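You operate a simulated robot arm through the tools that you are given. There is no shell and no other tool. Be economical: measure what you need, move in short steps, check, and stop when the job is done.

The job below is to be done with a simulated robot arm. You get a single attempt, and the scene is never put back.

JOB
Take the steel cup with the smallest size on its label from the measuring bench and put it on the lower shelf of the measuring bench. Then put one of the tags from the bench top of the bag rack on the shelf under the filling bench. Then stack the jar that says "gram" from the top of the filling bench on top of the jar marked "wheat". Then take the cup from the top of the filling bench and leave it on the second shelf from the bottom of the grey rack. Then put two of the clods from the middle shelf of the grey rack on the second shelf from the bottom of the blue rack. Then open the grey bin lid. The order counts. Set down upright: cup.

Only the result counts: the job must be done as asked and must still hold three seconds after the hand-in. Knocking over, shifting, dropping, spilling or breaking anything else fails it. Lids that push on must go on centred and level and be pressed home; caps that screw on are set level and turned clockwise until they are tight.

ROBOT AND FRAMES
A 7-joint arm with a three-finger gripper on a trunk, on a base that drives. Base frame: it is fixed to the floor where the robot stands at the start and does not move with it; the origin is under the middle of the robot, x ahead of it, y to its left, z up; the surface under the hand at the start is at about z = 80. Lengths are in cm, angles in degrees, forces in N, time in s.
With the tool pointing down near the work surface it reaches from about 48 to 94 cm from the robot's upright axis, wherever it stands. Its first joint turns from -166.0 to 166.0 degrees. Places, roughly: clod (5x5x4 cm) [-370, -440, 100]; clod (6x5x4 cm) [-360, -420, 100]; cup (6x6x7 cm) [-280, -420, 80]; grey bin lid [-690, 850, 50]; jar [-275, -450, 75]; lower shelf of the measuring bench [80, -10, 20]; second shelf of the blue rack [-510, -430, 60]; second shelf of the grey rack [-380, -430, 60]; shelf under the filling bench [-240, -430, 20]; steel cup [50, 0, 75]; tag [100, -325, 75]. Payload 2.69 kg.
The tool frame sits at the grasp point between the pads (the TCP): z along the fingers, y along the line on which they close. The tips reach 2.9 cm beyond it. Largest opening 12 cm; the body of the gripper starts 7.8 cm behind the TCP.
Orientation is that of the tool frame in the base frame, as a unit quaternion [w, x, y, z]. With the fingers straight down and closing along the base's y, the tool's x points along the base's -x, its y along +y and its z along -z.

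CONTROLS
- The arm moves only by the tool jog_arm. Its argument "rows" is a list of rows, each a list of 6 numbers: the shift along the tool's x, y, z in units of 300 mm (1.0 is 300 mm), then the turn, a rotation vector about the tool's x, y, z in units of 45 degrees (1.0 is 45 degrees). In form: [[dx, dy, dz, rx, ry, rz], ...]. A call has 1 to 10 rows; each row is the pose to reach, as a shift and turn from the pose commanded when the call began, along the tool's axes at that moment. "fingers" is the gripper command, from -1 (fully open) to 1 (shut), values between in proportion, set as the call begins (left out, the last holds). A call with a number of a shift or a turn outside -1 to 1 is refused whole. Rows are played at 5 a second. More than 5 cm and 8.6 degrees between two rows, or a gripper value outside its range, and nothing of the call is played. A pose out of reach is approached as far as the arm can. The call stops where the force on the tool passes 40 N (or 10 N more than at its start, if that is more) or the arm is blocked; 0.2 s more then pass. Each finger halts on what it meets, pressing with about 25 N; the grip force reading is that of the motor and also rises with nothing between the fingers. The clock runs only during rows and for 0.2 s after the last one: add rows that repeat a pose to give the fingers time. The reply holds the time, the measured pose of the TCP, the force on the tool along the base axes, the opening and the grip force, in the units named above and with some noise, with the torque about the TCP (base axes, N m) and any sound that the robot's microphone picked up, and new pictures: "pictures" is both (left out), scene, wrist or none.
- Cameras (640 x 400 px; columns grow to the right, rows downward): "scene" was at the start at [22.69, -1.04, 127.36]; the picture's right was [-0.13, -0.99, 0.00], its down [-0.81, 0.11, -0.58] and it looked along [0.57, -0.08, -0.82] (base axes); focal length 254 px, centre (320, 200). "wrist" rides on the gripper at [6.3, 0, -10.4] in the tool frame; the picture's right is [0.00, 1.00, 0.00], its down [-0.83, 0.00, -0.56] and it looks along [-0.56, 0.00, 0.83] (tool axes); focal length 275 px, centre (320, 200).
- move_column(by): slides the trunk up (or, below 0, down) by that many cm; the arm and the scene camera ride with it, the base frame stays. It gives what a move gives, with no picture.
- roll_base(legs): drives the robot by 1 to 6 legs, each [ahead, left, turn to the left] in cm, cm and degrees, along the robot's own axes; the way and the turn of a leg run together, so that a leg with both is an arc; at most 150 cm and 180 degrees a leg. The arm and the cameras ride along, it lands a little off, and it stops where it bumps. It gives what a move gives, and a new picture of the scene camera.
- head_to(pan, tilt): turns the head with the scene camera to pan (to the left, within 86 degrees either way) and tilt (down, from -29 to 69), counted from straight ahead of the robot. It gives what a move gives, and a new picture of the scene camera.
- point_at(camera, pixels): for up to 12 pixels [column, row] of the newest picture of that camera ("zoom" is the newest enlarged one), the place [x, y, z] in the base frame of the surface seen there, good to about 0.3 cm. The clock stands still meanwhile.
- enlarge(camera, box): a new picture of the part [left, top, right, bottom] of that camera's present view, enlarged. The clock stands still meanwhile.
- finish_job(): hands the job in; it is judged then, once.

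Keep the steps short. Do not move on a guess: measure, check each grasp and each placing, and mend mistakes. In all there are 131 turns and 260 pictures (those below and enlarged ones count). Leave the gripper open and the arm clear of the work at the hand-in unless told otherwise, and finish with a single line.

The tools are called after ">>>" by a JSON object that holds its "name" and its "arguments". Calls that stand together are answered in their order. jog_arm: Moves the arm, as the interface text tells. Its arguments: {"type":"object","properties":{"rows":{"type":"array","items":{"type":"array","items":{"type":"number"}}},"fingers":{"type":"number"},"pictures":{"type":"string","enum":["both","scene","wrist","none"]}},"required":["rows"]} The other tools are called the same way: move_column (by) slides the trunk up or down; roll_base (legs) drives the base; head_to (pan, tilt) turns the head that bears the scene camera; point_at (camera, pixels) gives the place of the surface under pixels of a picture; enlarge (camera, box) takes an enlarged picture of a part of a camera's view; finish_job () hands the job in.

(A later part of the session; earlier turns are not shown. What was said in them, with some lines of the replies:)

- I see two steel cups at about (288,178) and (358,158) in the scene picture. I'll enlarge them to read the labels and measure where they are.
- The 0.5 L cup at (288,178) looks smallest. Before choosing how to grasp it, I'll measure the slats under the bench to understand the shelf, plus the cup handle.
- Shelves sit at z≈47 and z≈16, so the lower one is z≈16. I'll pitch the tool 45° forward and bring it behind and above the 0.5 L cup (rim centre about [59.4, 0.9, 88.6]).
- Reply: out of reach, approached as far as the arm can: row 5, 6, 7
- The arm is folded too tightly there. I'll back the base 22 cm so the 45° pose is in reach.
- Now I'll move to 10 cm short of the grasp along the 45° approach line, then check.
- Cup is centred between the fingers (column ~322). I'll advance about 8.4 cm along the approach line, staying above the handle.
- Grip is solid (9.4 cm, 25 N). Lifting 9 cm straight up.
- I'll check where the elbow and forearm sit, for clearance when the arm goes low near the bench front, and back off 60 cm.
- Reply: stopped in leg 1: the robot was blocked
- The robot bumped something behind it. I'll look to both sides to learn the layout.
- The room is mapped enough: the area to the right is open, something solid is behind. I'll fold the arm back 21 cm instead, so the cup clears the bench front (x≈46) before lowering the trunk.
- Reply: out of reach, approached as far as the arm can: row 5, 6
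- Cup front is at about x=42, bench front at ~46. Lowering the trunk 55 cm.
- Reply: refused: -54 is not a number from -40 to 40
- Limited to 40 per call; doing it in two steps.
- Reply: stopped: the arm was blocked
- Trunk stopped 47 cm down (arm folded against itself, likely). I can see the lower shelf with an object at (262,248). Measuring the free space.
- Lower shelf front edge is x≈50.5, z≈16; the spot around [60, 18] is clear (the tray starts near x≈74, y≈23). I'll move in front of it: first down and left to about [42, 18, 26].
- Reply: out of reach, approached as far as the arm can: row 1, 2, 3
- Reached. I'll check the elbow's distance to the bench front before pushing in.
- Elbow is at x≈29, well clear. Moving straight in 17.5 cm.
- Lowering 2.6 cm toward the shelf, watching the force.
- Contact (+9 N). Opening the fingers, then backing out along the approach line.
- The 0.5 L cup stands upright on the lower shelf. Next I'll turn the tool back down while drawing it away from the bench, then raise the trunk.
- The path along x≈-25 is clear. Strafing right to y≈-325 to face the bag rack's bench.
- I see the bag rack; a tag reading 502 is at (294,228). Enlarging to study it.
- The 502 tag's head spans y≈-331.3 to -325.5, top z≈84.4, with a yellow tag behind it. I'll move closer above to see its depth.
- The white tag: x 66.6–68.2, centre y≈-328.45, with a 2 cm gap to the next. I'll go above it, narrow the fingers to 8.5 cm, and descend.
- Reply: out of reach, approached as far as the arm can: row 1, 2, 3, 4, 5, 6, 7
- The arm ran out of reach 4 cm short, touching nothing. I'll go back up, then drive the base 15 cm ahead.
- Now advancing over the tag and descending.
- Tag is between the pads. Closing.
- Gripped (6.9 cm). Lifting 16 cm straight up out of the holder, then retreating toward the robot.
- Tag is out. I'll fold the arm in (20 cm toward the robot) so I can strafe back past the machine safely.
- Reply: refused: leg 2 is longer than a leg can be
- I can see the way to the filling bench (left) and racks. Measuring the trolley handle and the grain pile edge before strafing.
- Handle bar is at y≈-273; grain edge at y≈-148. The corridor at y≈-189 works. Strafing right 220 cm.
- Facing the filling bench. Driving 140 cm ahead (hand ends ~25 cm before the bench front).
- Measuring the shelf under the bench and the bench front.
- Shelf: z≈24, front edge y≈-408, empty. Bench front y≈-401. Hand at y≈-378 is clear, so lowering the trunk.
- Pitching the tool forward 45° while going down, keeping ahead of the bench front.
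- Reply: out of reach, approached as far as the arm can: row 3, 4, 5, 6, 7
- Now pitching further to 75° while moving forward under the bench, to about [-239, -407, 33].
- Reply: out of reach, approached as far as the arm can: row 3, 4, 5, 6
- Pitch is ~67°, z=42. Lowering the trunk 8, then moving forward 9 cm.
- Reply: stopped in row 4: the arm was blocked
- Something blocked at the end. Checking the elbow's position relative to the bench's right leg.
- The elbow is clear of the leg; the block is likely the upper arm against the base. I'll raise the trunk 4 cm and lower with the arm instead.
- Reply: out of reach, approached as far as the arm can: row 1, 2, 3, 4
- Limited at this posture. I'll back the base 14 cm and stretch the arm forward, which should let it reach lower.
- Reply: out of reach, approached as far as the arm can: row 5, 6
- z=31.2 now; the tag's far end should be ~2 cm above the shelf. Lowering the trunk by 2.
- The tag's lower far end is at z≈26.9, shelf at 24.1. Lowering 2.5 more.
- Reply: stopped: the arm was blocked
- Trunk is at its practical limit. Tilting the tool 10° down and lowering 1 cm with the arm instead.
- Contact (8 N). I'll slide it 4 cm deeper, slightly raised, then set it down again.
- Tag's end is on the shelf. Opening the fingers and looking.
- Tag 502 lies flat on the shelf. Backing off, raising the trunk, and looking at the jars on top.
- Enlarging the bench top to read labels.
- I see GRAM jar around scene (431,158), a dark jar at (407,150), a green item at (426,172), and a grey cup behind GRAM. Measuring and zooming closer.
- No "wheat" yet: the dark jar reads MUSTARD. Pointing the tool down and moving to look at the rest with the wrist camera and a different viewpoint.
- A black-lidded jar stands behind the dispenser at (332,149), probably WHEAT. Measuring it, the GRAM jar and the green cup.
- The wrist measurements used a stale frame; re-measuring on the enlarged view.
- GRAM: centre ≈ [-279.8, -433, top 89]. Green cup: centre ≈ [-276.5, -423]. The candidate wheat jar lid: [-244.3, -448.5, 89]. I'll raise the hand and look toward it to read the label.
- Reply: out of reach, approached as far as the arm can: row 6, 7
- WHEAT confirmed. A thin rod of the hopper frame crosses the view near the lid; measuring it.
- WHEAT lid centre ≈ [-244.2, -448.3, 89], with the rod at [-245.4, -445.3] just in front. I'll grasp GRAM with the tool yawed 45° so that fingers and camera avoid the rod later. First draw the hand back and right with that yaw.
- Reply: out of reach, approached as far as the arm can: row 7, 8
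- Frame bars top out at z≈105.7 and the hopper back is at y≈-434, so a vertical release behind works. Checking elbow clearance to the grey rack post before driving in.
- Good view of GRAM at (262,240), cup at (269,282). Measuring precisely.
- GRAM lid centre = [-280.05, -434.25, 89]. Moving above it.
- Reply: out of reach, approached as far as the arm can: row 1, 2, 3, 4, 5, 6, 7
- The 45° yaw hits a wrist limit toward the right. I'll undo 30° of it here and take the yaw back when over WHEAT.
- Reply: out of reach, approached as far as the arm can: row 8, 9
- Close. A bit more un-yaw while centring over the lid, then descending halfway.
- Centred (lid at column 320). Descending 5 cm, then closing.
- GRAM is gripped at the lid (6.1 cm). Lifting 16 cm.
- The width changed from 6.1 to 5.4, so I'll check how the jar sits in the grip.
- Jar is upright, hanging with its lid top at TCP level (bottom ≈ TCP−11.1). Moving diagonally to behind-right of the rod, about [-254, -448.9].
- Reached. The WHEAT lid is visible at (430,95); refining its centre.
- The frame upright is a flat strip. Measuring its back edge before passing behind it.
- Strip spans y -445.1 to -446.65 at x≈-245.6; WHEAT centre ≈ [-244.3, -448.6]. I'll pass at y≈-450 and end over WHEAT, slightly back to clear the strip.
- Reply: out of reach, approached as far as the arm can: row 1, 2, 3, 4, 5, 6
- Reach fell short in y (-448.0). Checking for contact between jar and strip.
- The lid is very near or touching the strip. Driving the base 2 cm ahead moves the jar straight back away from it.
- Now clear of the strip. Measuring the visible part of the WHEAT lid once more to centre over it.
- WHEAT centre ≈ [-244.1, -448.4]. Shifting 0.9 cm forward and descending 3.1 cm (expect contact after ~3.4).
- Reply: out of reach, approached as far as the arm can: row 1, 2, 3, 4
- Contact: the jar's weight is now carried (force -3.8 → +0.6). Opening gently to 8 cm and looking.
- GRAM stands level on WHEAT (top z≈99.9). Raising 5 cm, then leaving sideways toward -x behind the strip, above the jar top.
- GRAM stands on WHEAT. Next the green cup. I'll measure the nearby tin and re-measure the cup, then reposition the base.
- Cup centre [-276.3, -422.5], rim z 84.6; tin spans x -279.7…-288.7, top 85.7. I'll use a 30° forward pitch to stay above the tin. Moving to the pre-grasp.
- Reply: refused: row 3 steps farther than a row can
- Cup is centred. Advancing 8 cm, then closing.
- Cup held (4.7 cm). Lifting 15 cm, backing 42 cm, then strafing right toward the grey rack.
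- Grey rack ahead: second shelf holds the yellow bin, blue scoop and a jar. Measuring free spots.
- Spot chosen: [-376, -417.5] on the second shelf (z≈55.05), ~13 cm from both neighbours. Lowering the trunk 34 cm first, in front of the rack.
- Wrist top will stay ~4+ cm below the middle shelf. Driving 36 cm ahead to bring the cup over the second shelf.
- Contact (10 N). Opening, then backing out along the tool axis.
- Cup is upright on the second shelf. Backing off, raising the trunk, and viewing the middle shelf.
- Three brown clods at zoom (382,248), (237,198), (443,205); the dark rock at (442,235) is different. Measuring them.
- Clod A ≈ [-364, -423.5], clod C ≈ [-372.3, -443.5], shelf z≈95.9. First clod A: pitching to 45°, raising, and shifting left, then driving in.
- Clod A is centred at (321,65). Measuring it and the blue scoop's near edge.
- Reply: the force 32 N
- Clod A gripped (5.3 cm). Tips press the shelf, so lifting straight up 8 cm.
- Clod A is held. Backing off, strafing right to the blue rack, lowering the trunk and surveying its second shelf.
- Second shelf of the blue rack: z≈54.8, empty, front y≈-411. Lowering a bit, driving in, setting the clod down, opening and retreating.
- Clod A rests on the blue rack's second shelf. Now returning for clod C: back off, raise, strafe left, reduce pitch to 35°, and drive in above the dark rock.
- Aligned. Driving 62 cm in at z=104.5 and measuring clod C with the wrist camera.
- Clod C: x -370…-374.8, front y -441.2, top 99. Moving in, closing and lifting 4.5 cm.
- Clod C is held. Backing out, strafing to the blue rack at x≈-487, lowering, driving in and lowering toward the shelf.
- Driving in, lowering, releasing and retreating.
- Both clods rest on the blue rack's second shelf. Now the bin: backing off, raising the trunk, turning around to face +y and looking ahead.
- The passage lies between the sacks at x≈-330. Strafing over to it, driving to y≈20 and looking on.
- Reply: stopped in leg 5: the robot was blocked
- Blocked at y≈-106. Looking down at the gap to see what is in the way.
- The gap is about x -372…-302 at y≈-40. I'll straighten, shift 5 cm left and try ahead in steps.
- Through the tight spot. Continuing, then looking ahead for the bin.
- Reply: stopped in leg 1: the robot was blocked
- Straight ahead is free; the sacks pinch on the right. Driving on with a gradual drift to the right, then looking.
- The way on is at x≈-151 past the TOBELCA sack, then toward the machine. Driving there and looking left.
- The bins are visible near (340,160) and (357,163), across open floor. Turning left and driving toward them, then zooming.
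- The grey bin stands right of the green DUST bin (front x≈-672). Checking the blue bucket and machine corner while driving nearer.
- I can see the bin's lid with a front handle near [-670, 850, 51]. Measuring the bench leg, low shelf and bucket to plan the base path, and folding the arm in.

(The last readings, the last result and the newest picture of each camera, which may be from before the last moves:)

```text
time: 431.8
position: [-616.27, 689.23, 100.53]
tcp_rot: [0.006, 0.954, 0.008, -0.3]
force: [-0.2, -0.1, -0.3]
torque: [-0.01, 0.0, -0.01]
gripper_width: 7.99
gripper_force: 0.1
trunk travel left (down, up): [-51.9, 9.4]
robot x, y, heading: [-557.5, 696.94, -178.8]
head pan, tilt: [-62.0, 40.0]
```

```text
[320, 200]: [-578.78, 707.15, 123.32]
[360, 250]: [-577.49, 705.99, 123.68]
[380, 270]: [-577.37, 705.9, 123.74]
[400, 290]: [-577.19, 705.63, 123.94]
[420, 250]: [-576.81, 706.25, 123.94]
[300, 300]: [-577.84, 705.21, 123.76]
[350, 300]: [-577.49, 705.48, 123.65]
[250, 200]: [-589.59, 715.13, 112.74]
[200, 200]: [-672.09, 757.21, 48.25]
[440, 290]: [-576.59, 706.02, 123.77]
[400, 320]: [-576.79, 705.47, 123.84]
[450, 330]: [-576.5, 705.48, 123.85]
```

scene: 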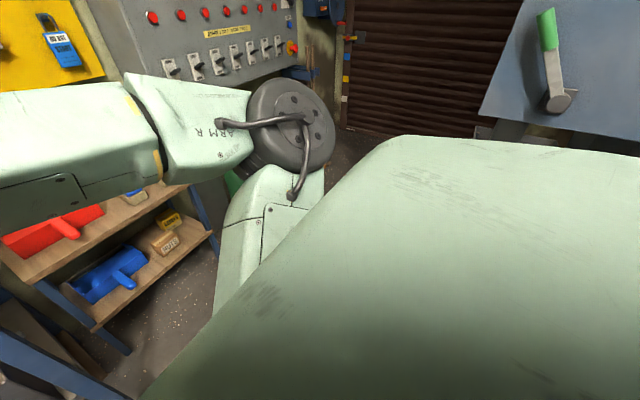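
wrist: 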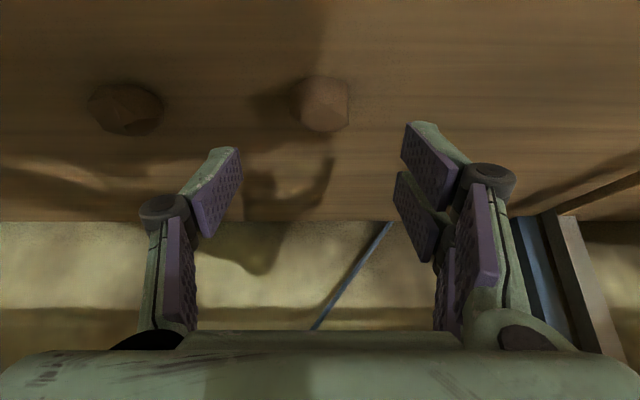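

Corridor: bins/shelf front at x≈-670, bucket front at x≈-568. I'll turn to face +y, go up the corridor at x≈-614 to y≈793, then yaw the arm 45° left toward the bin and lower the trunk.

>>> {"name": "roll_base", "arguments": {"legs": [[0, 0, -91], [40, 0, 0], [0, 55, 0], [56, 0, 0]]}}

>>> {"name": "jog_arm", "arguments": {"rows": [[0, 0.11, 0, -0.096, 0, -0.137], [0, 0.22, 0, -0.191, 0, -0.273], [0, 0.33, 0, -0.287, 0, -0.41], [0, 0.44, 0, -0.383, 0, -0.546], [0, 0.55, 0, -0.478, 0, -0.683], [0, 0.667, 0, -0.574, 0, -0.819], [0, 0.667, 0, -0.574, 0, -0.819]], "fingers": 1, "pictures": "none"}}

>>> {"name": "move_column", "arguments": {"by": -40}}

>>> {"name": "head_to", "arguments": {"pan": 45, "tilt": 30}}

>>> {"name": "jog_arm", "arguments": {"rows": [[0, 0, 0, 0, 0, 0]], "pictures": "wrist"}}

```text
time: 437.8
position: [-569.45, 790.22, 100.34]
tcp_rot: [-0.2, 0.695, -0.656, -0.215]
force: [-0.2, -2.8, 1.7]
torque: [-0.02, -0.08, -0.17]
gripper_width: 8.14
gripper_force: 0.4
trunk travel left (down, up): [-51.9, 9.4]
robot x, y, heading: [-559.61, 731.8, 93.5]
head pan, tilt: [-62.0, 40.0]
stopped in leg 2: the force on the tool passed its limit at 72 N (the readings are from after the stop); the commanded pose is now the measured one
```

scene: 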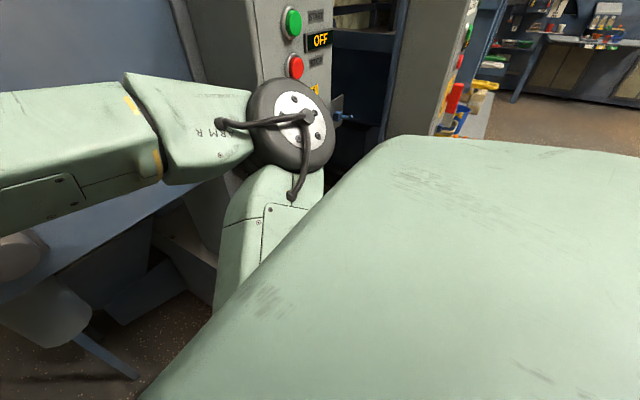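

```text
time: 438.3
position: [-571.94, 789.59, 100.1]
tcp_rot: [-0.186, 0.732, -0.618, -0.22]
force: [6.3, -12.1, 1.7]
torque: [-0.22, -0.17, -0.56]
gripper_width: 5.49
gripper_force: 6.1
trunk travel left (down, up): [-51.9, 9.4]
robot x, y, heading: [-559.49, 731.6, 93.2]
head pan, tilt: [-62.0, 40.0]
stopped in row 2: the force on the tool passed its limit at 50 N (the readings are from after the stop); the commanded pose is now the measured one
```

```text
time: 442.1
position: [-572.11, 789.77, 60.13]
tcp_rot: [-0.186, 0.732, -0.617, -0.222]
force: [-0.1, -0.1, 0.8]
torque: [0.01, 0.01, -0.04]
gripper_width: 0.02
gripper_force: 24.7
trunk travel left (down, up): [-11.9, 49.4]
robot x, y, heading: [-559.16, 732.02, 93.2]
head pan, tilt: [-62.0, 40.0]
```

```text
time: 443.9
position: [-572.18, 789.72, 60.01]
tcp_rot: [-0.186, 0.732, -0.618, -0.221]
force: [1.1, -1.2, 0.7]
torque: [-0.01, -0.02, 0.0]
gripper_width: 0.0
gripper_force: 24.8
trunk travel left (down, up): [-11.9, 49.4]
robot x, y, heading: [-559.43, 731.89, 93.5]
head pan, tilt: [45.0, 30.0]
```

scene: 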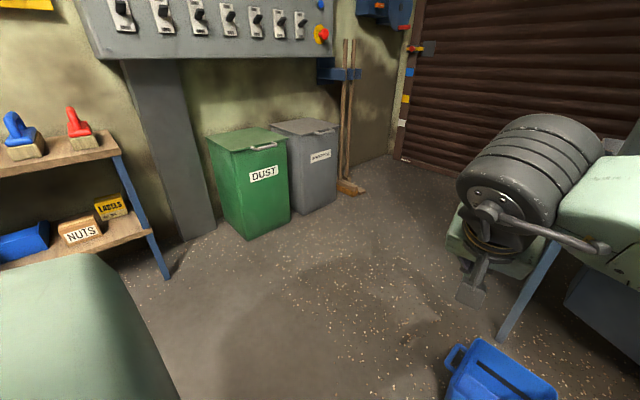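

```text
time: 444.3
position: [-572.18, 789.75, 60.1]
tcp_rot: [-0.187, 0.731, -0.618, -0.221]
force: [-0.3, -1.1, 0.1]
torque: [0.02, -0.02, 0.02]
gripper_width: 0.0
gripper_force: 24.8
trunk travel left (down, up): [-11.9, 49.4]
robot x, y, heading: [-559.31, 731.93, 93.1]
head pan, tilt: [45.0, 30.0]
```

wrist: 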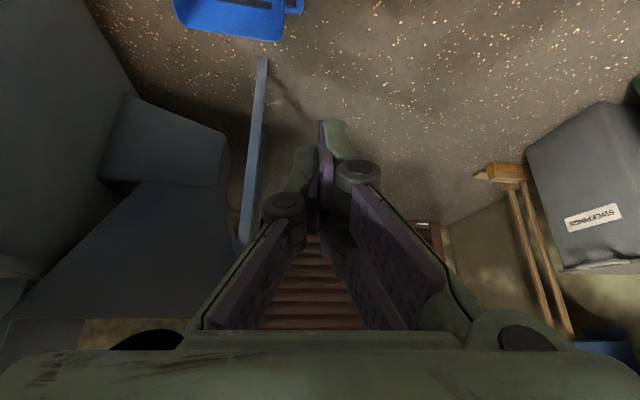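

The hand brushed the machine cabinet; nothing moved. The grey SWEEPINGS bin is visible at (305,160). Measuring its handle, moving into the corridor, then yawing and pitching the closed fingers toward the handle.

>>> {"name": "point_at", "arguments": {"camera": "scene", "pixels": [[325, 131], [318, 133], [333, 129], [325, 135], [300, 122], [285, 135], [335, 135], [320, 170], [275, 126], [312, 137]]}}

>>> {"name": "roll_base", "arguments": {"legs": [[0, 48, -1], [60, 0, -1]]}}

>>> {"name": "jog_arm", "arguments": {"rows": [[0, 0.11, 0, -0.073, 0, -0.11], [0, 0.22, 0, -0.146, 0, -0.219], [0, 0.33, 0, -0.219, 0, -0.329], [0, 0.44, 0, -0.292, 0, -0.438], [0, 0.55, 0, -0.365, 0, -0.548], [0, 0.667, 0, -0.438, 0, -0.657], [0, 0.667, 0, -0.438, 0, -0.657]], "pictures": "none"}}

>>> {"name": "jog_arm", "arguments": {"rows": [[-0.011, 0.072, 0.085, 0, -0.13, 0], [-0.022, 0.145, 0.17, 0, -0.26, 0], [-0.033, 0.217, 0.254, 0, -0.39, 0], [-0.044, 0.29, 0.339, 0, -0.52, 0], [-0.055, 0.362, 0.424, 0, -0.65, 0], [-0.066, 0.435, 0.508, 0, -0.78, 0], [-0.077, 0.507, 0.593, 0, -0.911, 0], [-0.077, 0.507, 0.593, 0, -0.911, 0]]}}

```text
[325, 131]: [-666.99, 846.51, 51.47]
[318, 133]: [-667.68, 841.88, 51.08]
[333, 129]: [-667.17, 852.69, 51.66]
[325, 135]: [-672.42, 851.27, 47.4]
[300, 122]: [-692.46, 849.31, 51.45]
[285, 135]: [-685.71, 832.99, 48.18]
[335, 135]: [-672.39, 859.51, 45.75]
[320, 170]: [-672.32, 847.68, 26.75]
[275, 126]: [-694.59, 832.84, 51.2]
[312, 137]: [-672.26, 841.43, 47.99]
```

```text
time: 451.5
position: [-620.03, 846.0, 60.15]
tcp_rot: [-0.189, 0.721, -0.63, -0.217]
force: [0.1, 0.2, -0.3]
torque: [0.0, 0.05, 0.02]
gripper_width: 0.0
gripper_force: 24.9
trunk travel left (down, up): [-11.9, 49.4]
robot x, y, heading: [-609.29, 787.47, 91.5]
head pan, tilt: [45.0, 30.0]
```

scene: 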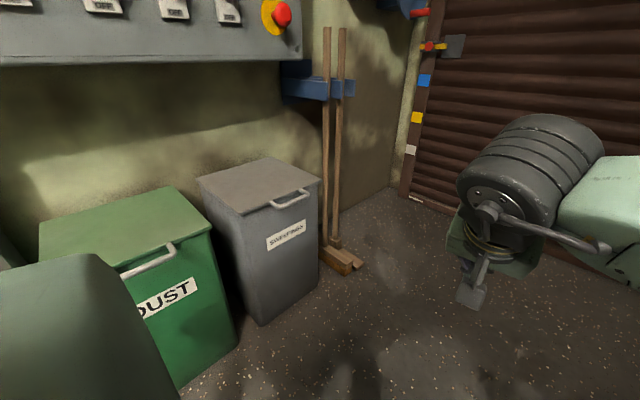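

```text
time: 453.1
position: [-639.89, 843.3, 59.91]
tcp_rot: [-0.114, 0.879, -0.379, -0.266]
force: [-0.6, -0.8, -0.4]
torque: [0.0, 0.01, 0.01]
gripper_width: 0.0
gripper_force: 24.2
trunk travel left (down, up): [-11.9, 49.4]
robot x, y, heading: [-608.84, 787.88, 91.4]
head pan, tilt: [45.0, 30.0]
```

```text
time: 454.9
position: [-659.06, 841.37, 46.7]
tcp_rot: [-0.24, 0.729, -0.316, -0.557]
force: [0.5, -0.1, 0.9]
torque: [0.0, 0.01, 0.0]
gripper_width: 0.0
gripper_force: 25.2
trunk travel left (down, up): [-11.9, 49.4]
robot x, y, heading: [-609.12, 787.95, 91.3]
head pan, tilt: [45.0, 30.0]
```

scene: 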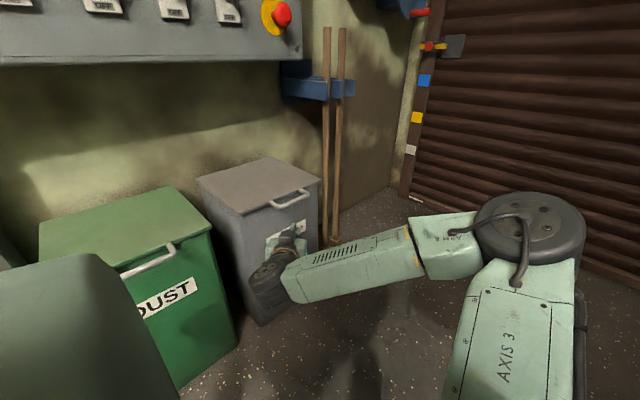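
wrist: 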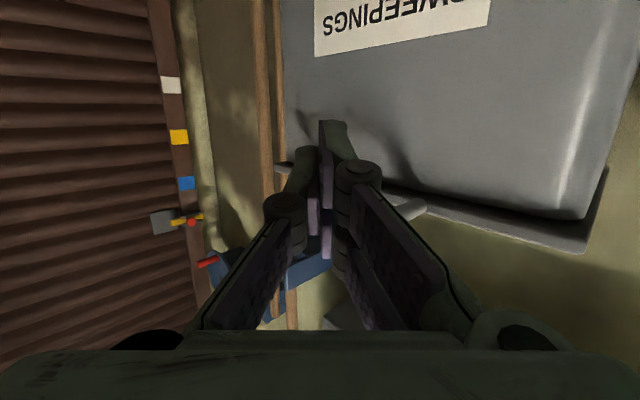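

Handle bar: x≈-667, z≈51.5, y 842–860. The closed fingertips are just in front and below. Sliding them under the bar, then lifting along the lid's hinge arc to ~47°.

>>> {"name": "jog_arm", "arguments": {"rows": [[-0.054, 0.01, 0.13, 0, 0, 0], [-0.108, 0.02, 0.26, 0, 0, 0], [-0.162, 0.03, 0.391, 0, 0, 0], [-0.162, 0.03, 0.391, 0, 0, 0]]}}

>>> {"name": "jog_arm", "arguments": {"rows": [[-0.14, 0.003, -0.035, 0, 0, 0], [-0.284, 0.019, -0.058, 0, 0, 0], [-0.427, 0.048, -0.07, 0, 0, 0], [-0.568, 0.088, -0.068, 0, 0, 0], [-0.704, 0.141, -0.054, 0, 0, 0], [-0.833, 0.204, -0.027, 0, 0, 0], [-0.953, 0.278, 0.012, 0, 0, 0], [-0.953, 0.278, 0.012, 0, 0, 0]]}}

```text
time: 455.9
position: [-668.31, 850.0, 48.12]
tcp_rot: [-0.24, 0.73, -0.317, -0.556]
force: [2.3, 0.4, -4.7]
torque: [0.13, 0.12, 0.13]
gripper_width: 0.0
gripper_force: 25.3
trunk travel left (down, up): [-11.9, 49.4]
robot x, y, heading: [-608.7, 787.88, 91.4]
head pan, tilt: [45.0, 30.0]
```

scene: 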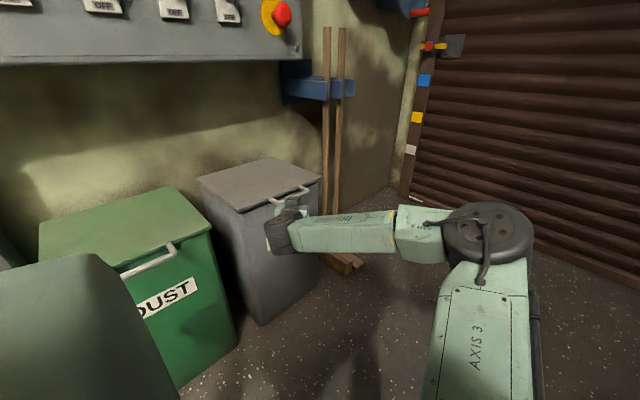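
wrist: 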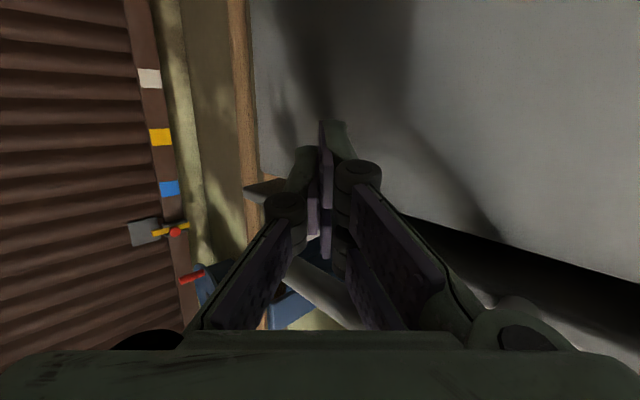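

```text
time: 457.7
position: [-680.01, 849.91, 75.69]
tcp_rot: [-0.24, 0.73, -0.316, -0.557]
force: [-0.8, -1.6, -5.0]
torque: [0.09, -0.03, 0.04]
gripper_width: 0.0
gripper_force: 25.3
trunk travel left (down, up): [-11.9, 49.4]
robot x, y, heading: [-609.08, 788.03, 91.4]
head pan, tilt: [45.0, 30.0]
5 turns are left
```

scene: 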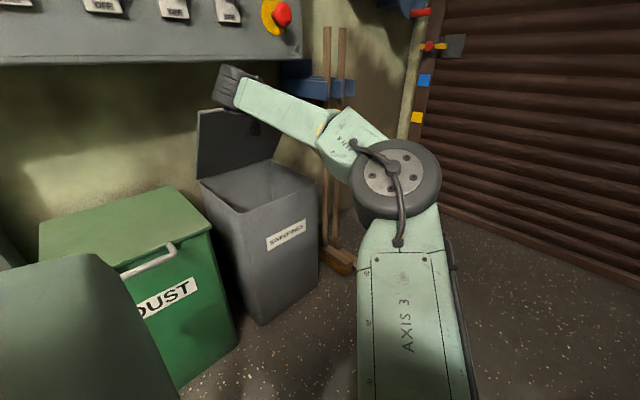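
wrist: 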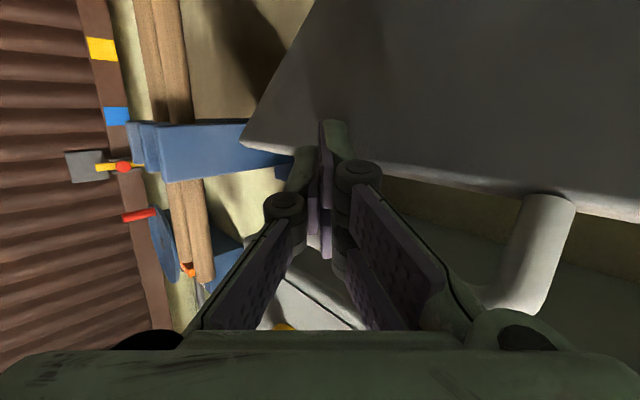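

The lid is already about 60–65° up. Pushing further along the arc; it will stop on firm contact.

>>> {"name": "jog_arm", "arguments": {"rows": [[-0.127, 0.097, 0.06, 0, 0, 0], [-0.223, 0.187, 0.121, 0, 0, 0], [-0.305, 0.284, 0.194, 0, 0, 0], [-0.372, 0.386, 0.275, 0, 0, 0], [-0.421, 0.493, 0.365, 0, 0, 0], [-0.421, 0.493, 0.365, 0, 0, 0]]}}

```text
refused: row 1 steps farther than a row can; nothing moved
4 turns are left
```

>>> {"name": "jog_arm", "arguments": {"rows": [[-0.064, 0.049, 0.03, 0, 0, 0], [-0.127, 0.097, 0.06, 0, 0, 0], [-0.175, 0.142, 0.09, 0, 0, 0], [-0.223, 0.187, 0.121, 0, 0, 0], [-0.264, 0.235, 0.157, 0, 0, 0], [-0.305, 0.284, 0.194, 0, 0, 0], [-0.339, 0.335, 0.235, 0, 0, 0], [-0.372, 0.386, 0.275, 0, 0, 0], [-0.397, 0.44, 0.32, 0, 0, 0], [-0.421, 0.493, 0.365, 0, 0, 0]]}}

```text
time: 459.9
position: [-686.03, 849.38, 80.01]
tcp_rot: [-0.24, 0.73, -0.316, -0.557]
force: [-0.4, -1.3, -2.9]
torque: [-0.01, -0.09, 0.02]
gripper_width: 0.01
gripper_force: 25.1
out of reach, approached as far as the arm can: row 4, 5, 6, 7, 8, 9, 10
trunk travel left (down, up): [-11.9, 49.4]
robot x, y, heading: [-609.19, 787.49, 91.3]
head pan, tilt: [45.0, 30.0]
3 turns are left
```

scene: 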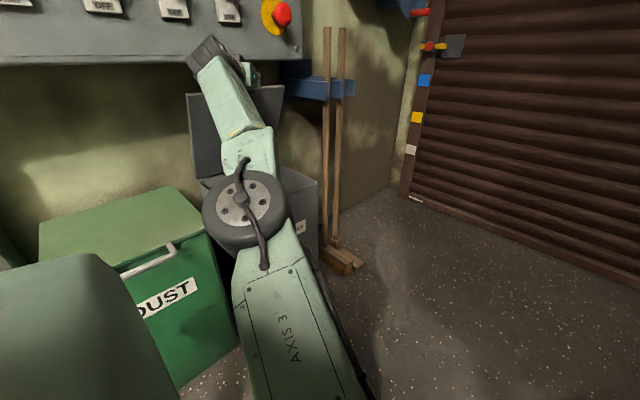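
wrist: 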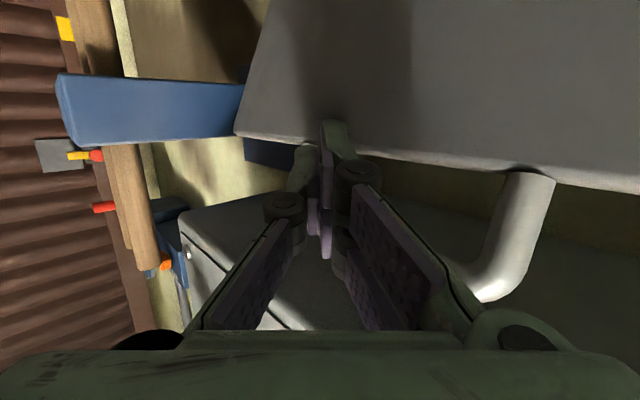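

The lid is at about 65° and still leaning on the fingers. I'll strafe the base left 12 cm to push it further, and then push a bit more with the arm.

>>> {"name": "roll_base", "arguments": {"legs": [[0, 12, 0]]}}

>>> {"name": "jog_arm", "arguments": {"rows": [[-0.018, 0.073, 0.066, 0, 0, 0], [-0.036, 0.146, 0.132, 0, 0, 0], [-0.05, 0.2, 0.18, 0, 0, 0], [-0.05, 0.2, 0.18, 0, 0, 0]]}}

>>> {"name": "point_at", "arguments": {"camera": "scene", "pixels": [[200, 100], [195, 130], [200, 160], [215, 120], [270, 100], [275, 130], [250, 90], [190, 95]]}}

```text
time: 460.8
position: [-687.47, 849.4, 80.14]
tcp_rot: [-0.243, 0.731, -0.321, -0.552]
force: [9.3, -5.3, -1.3]
torque: [0.06, -0.06, 0.0]
gripper_width: 0.0
gripper_force: 24.8
trunk travel left (down, up): [-11.9, 49.4]
robot x, y, heading: [-610.98, 787.72, 91.2]
head pan, tilt: [45.0, 30.0]
stopped in leg 1: the force on the tool passed its limit at 102 N (the readings are from after the stop); the commanded pose is now the measured one
```

scene: 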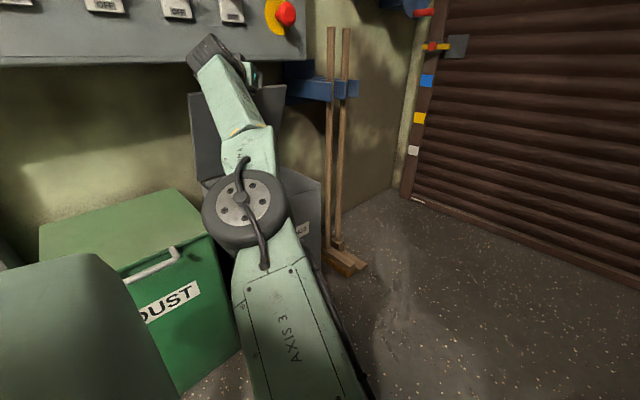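

```text
time: 461.2
position: [-687.46, 849.52, 80.1]
tcp_rot: [-0.247, 0.724, -0.322, -0.558]
force: [20.0, -12.0, 6.4]
torque: [-0.08, -0.06, 0.07]
gripper_width: 0.0
gripper_force: 24.9
out of reach, approached as far as the arm can: row 1, 2
trunk travel left (down, up): [-11.9, 49.4]
robot x, y, heading: [-611.09, 787.38, 91.2]
head pan, tilt: [45.0, 30.0]
stopped in row 2: the force on the tool passed its limit at 46 N (the readings are from after the stop); the commanded pose is now the measured one
```

scene: 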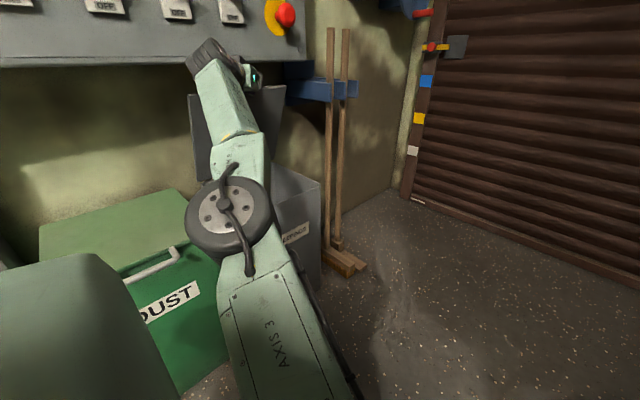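
wrist: 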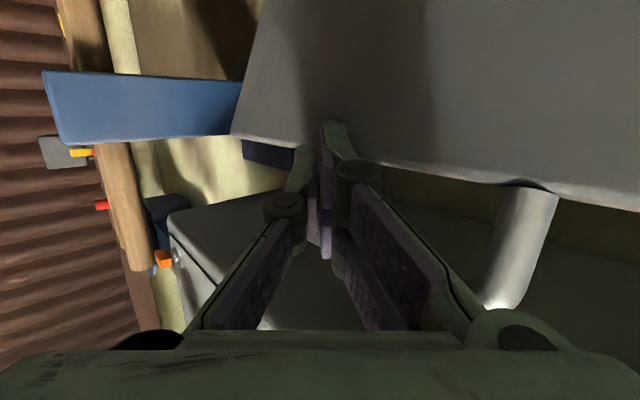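

```text
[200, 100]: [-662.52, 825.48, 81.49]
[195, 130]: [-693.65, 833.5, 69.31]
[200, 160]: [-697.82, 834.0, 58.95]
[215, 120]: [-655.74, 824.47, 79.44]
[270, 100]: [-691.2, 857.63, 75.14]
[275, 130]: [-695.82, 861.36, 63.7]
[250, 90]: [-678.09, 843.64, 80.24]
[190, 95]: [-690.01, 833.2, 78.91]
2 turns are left
```

The lid has met a firm stop at about 70°. I'll withdraw the fingers straight back along their axis, open the gripper, and check that the lid stays.

>>> {"name": "jog_arm", "arguments": {"rows": [[0, 0, -0.08, 0, 0, 0], [0, 0, -0.2, 0, 0, 0], [0, 0, -0.34, 0, 0, 0], [0, 0, -0.5, 0, 0, 0], [0, 0, -0.65, 0, 0, 0], [0, 0, -0.65, 0, 0, 0]], "pictures": "none"}}

>>> {"name": "jog_arm", "arguments": {"rows": [[0, 0, 0, 0, 0, 0], [0, 0, 0, 0, 0, 0], [0, 0, 0, 0, 0, 0], [0, 0, 0, 0, 0, 0], [0, 0, 0, 0, 0, 0], [0, 0, 0, 0, 0, 0], [0, 0, 0, 0, 0, 0], [0, 0, 0, 0, 0, 0]], "fingers": -0.8}}

```text
time: 461.9
position: [-686.85, 847.91, 80.46]
tcp_rot: [-0.248, 0.732, -0.331, -0.542]
force: [4.9, -1.0, -16.1]
torque: [-0.01, -0.17, 0.05]
gripper_width: 0.02
gripper_force: 25.3
out of reach, approached as far as the arm can: row 1, 2, 3
trunk travel left (down, up): [-11.9, 49.4]
robot x, y, heading: [-611.08, 788.03, 91.4]
head pan, tilt: [45.0, 30.0]
stopped in row 3: the force on the tool passed its limit at 50 N (the readings are from after the stop); the commanded pose is now the measured one
```

```text
time: 462.4
position: [-686.26, 848.61, 80.32]
tcp_rot: [-0.25, 0.732, -0.337, -0.537]
force: [24.0, -0.7, -14.7]
torque: [0.14, 0.17, 0.31]
gripper_width: 2.34
gripper_force: 0.1
trunk travel left (down, up): [-11.9, 49.4]
robot x, y, heading: [-610.79, 788.04, 90.8]
head pan, tilt: [45.0, 30.0]
stopped in row 2: the force on the tool passed its limit at 43 N (the readings are from after the stop); the commanded pose is now the measured one
1 turns are left
```

scene: 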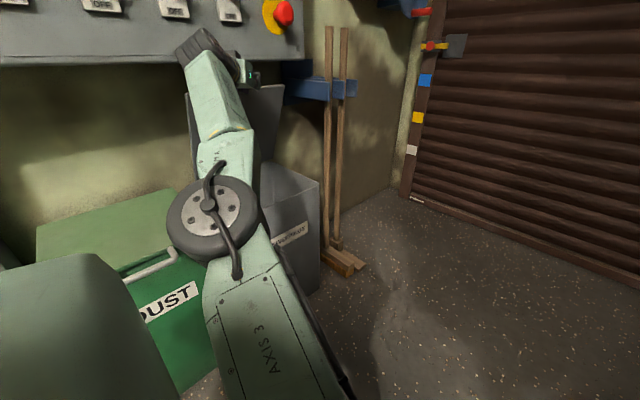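
wrist: 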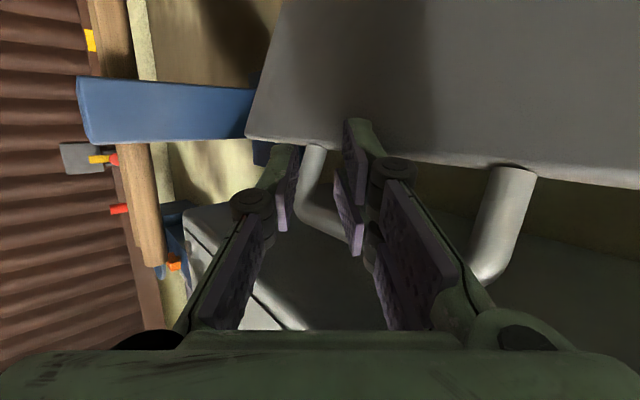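

One turn remains. The lid is up at its stop and the handle leg lies loosely between the opened fingers, so I'll back the base along the finger axis to slide them free, then hand in.

Final status, not checked after this last move: steps 1–5 are placed as asked, and the grey bin lid is open at its stop.

>>> {"name": "roll_base", "arguments": {"legs": [[-6.5, -5.8, 0]]}}

>>> {"name": "finish_job", "arguments": {}}

```text
time: 463.5
position: [-680.73, 841.93, 80.55]
tcp_rot: [-0.247, 0.732, -0.331, -0.541]
force: [0.5, 0.0, -0.7]
torque: [0.03, -0.01, 0.0]
gripper_width: 10.8
gripper_force: 0.0
trunk travel left (down, up): [-11.9, 49.4]
robot x, y, heading: [-605.16, 781.54, 91.4]
head pan, tilt: [45.0, 30.0]
```

scene: 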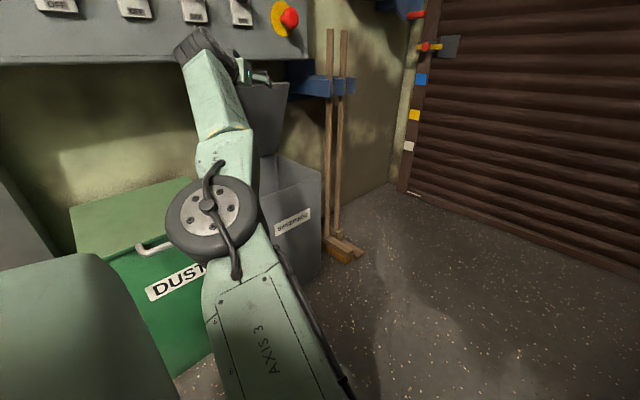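

```text
The job is handed in.
```

I handed the job in with all six steps carried out in order: the grey bin lid was still up (about 70°) in the last picture with the open gripper reading no contact force, though the hand was only about 8 cm back and I had no turn left to confirm it stays up; along the way the base bumped obstacles a few times and the hand hit a machine cabinet at 72 N, with no visible movement.
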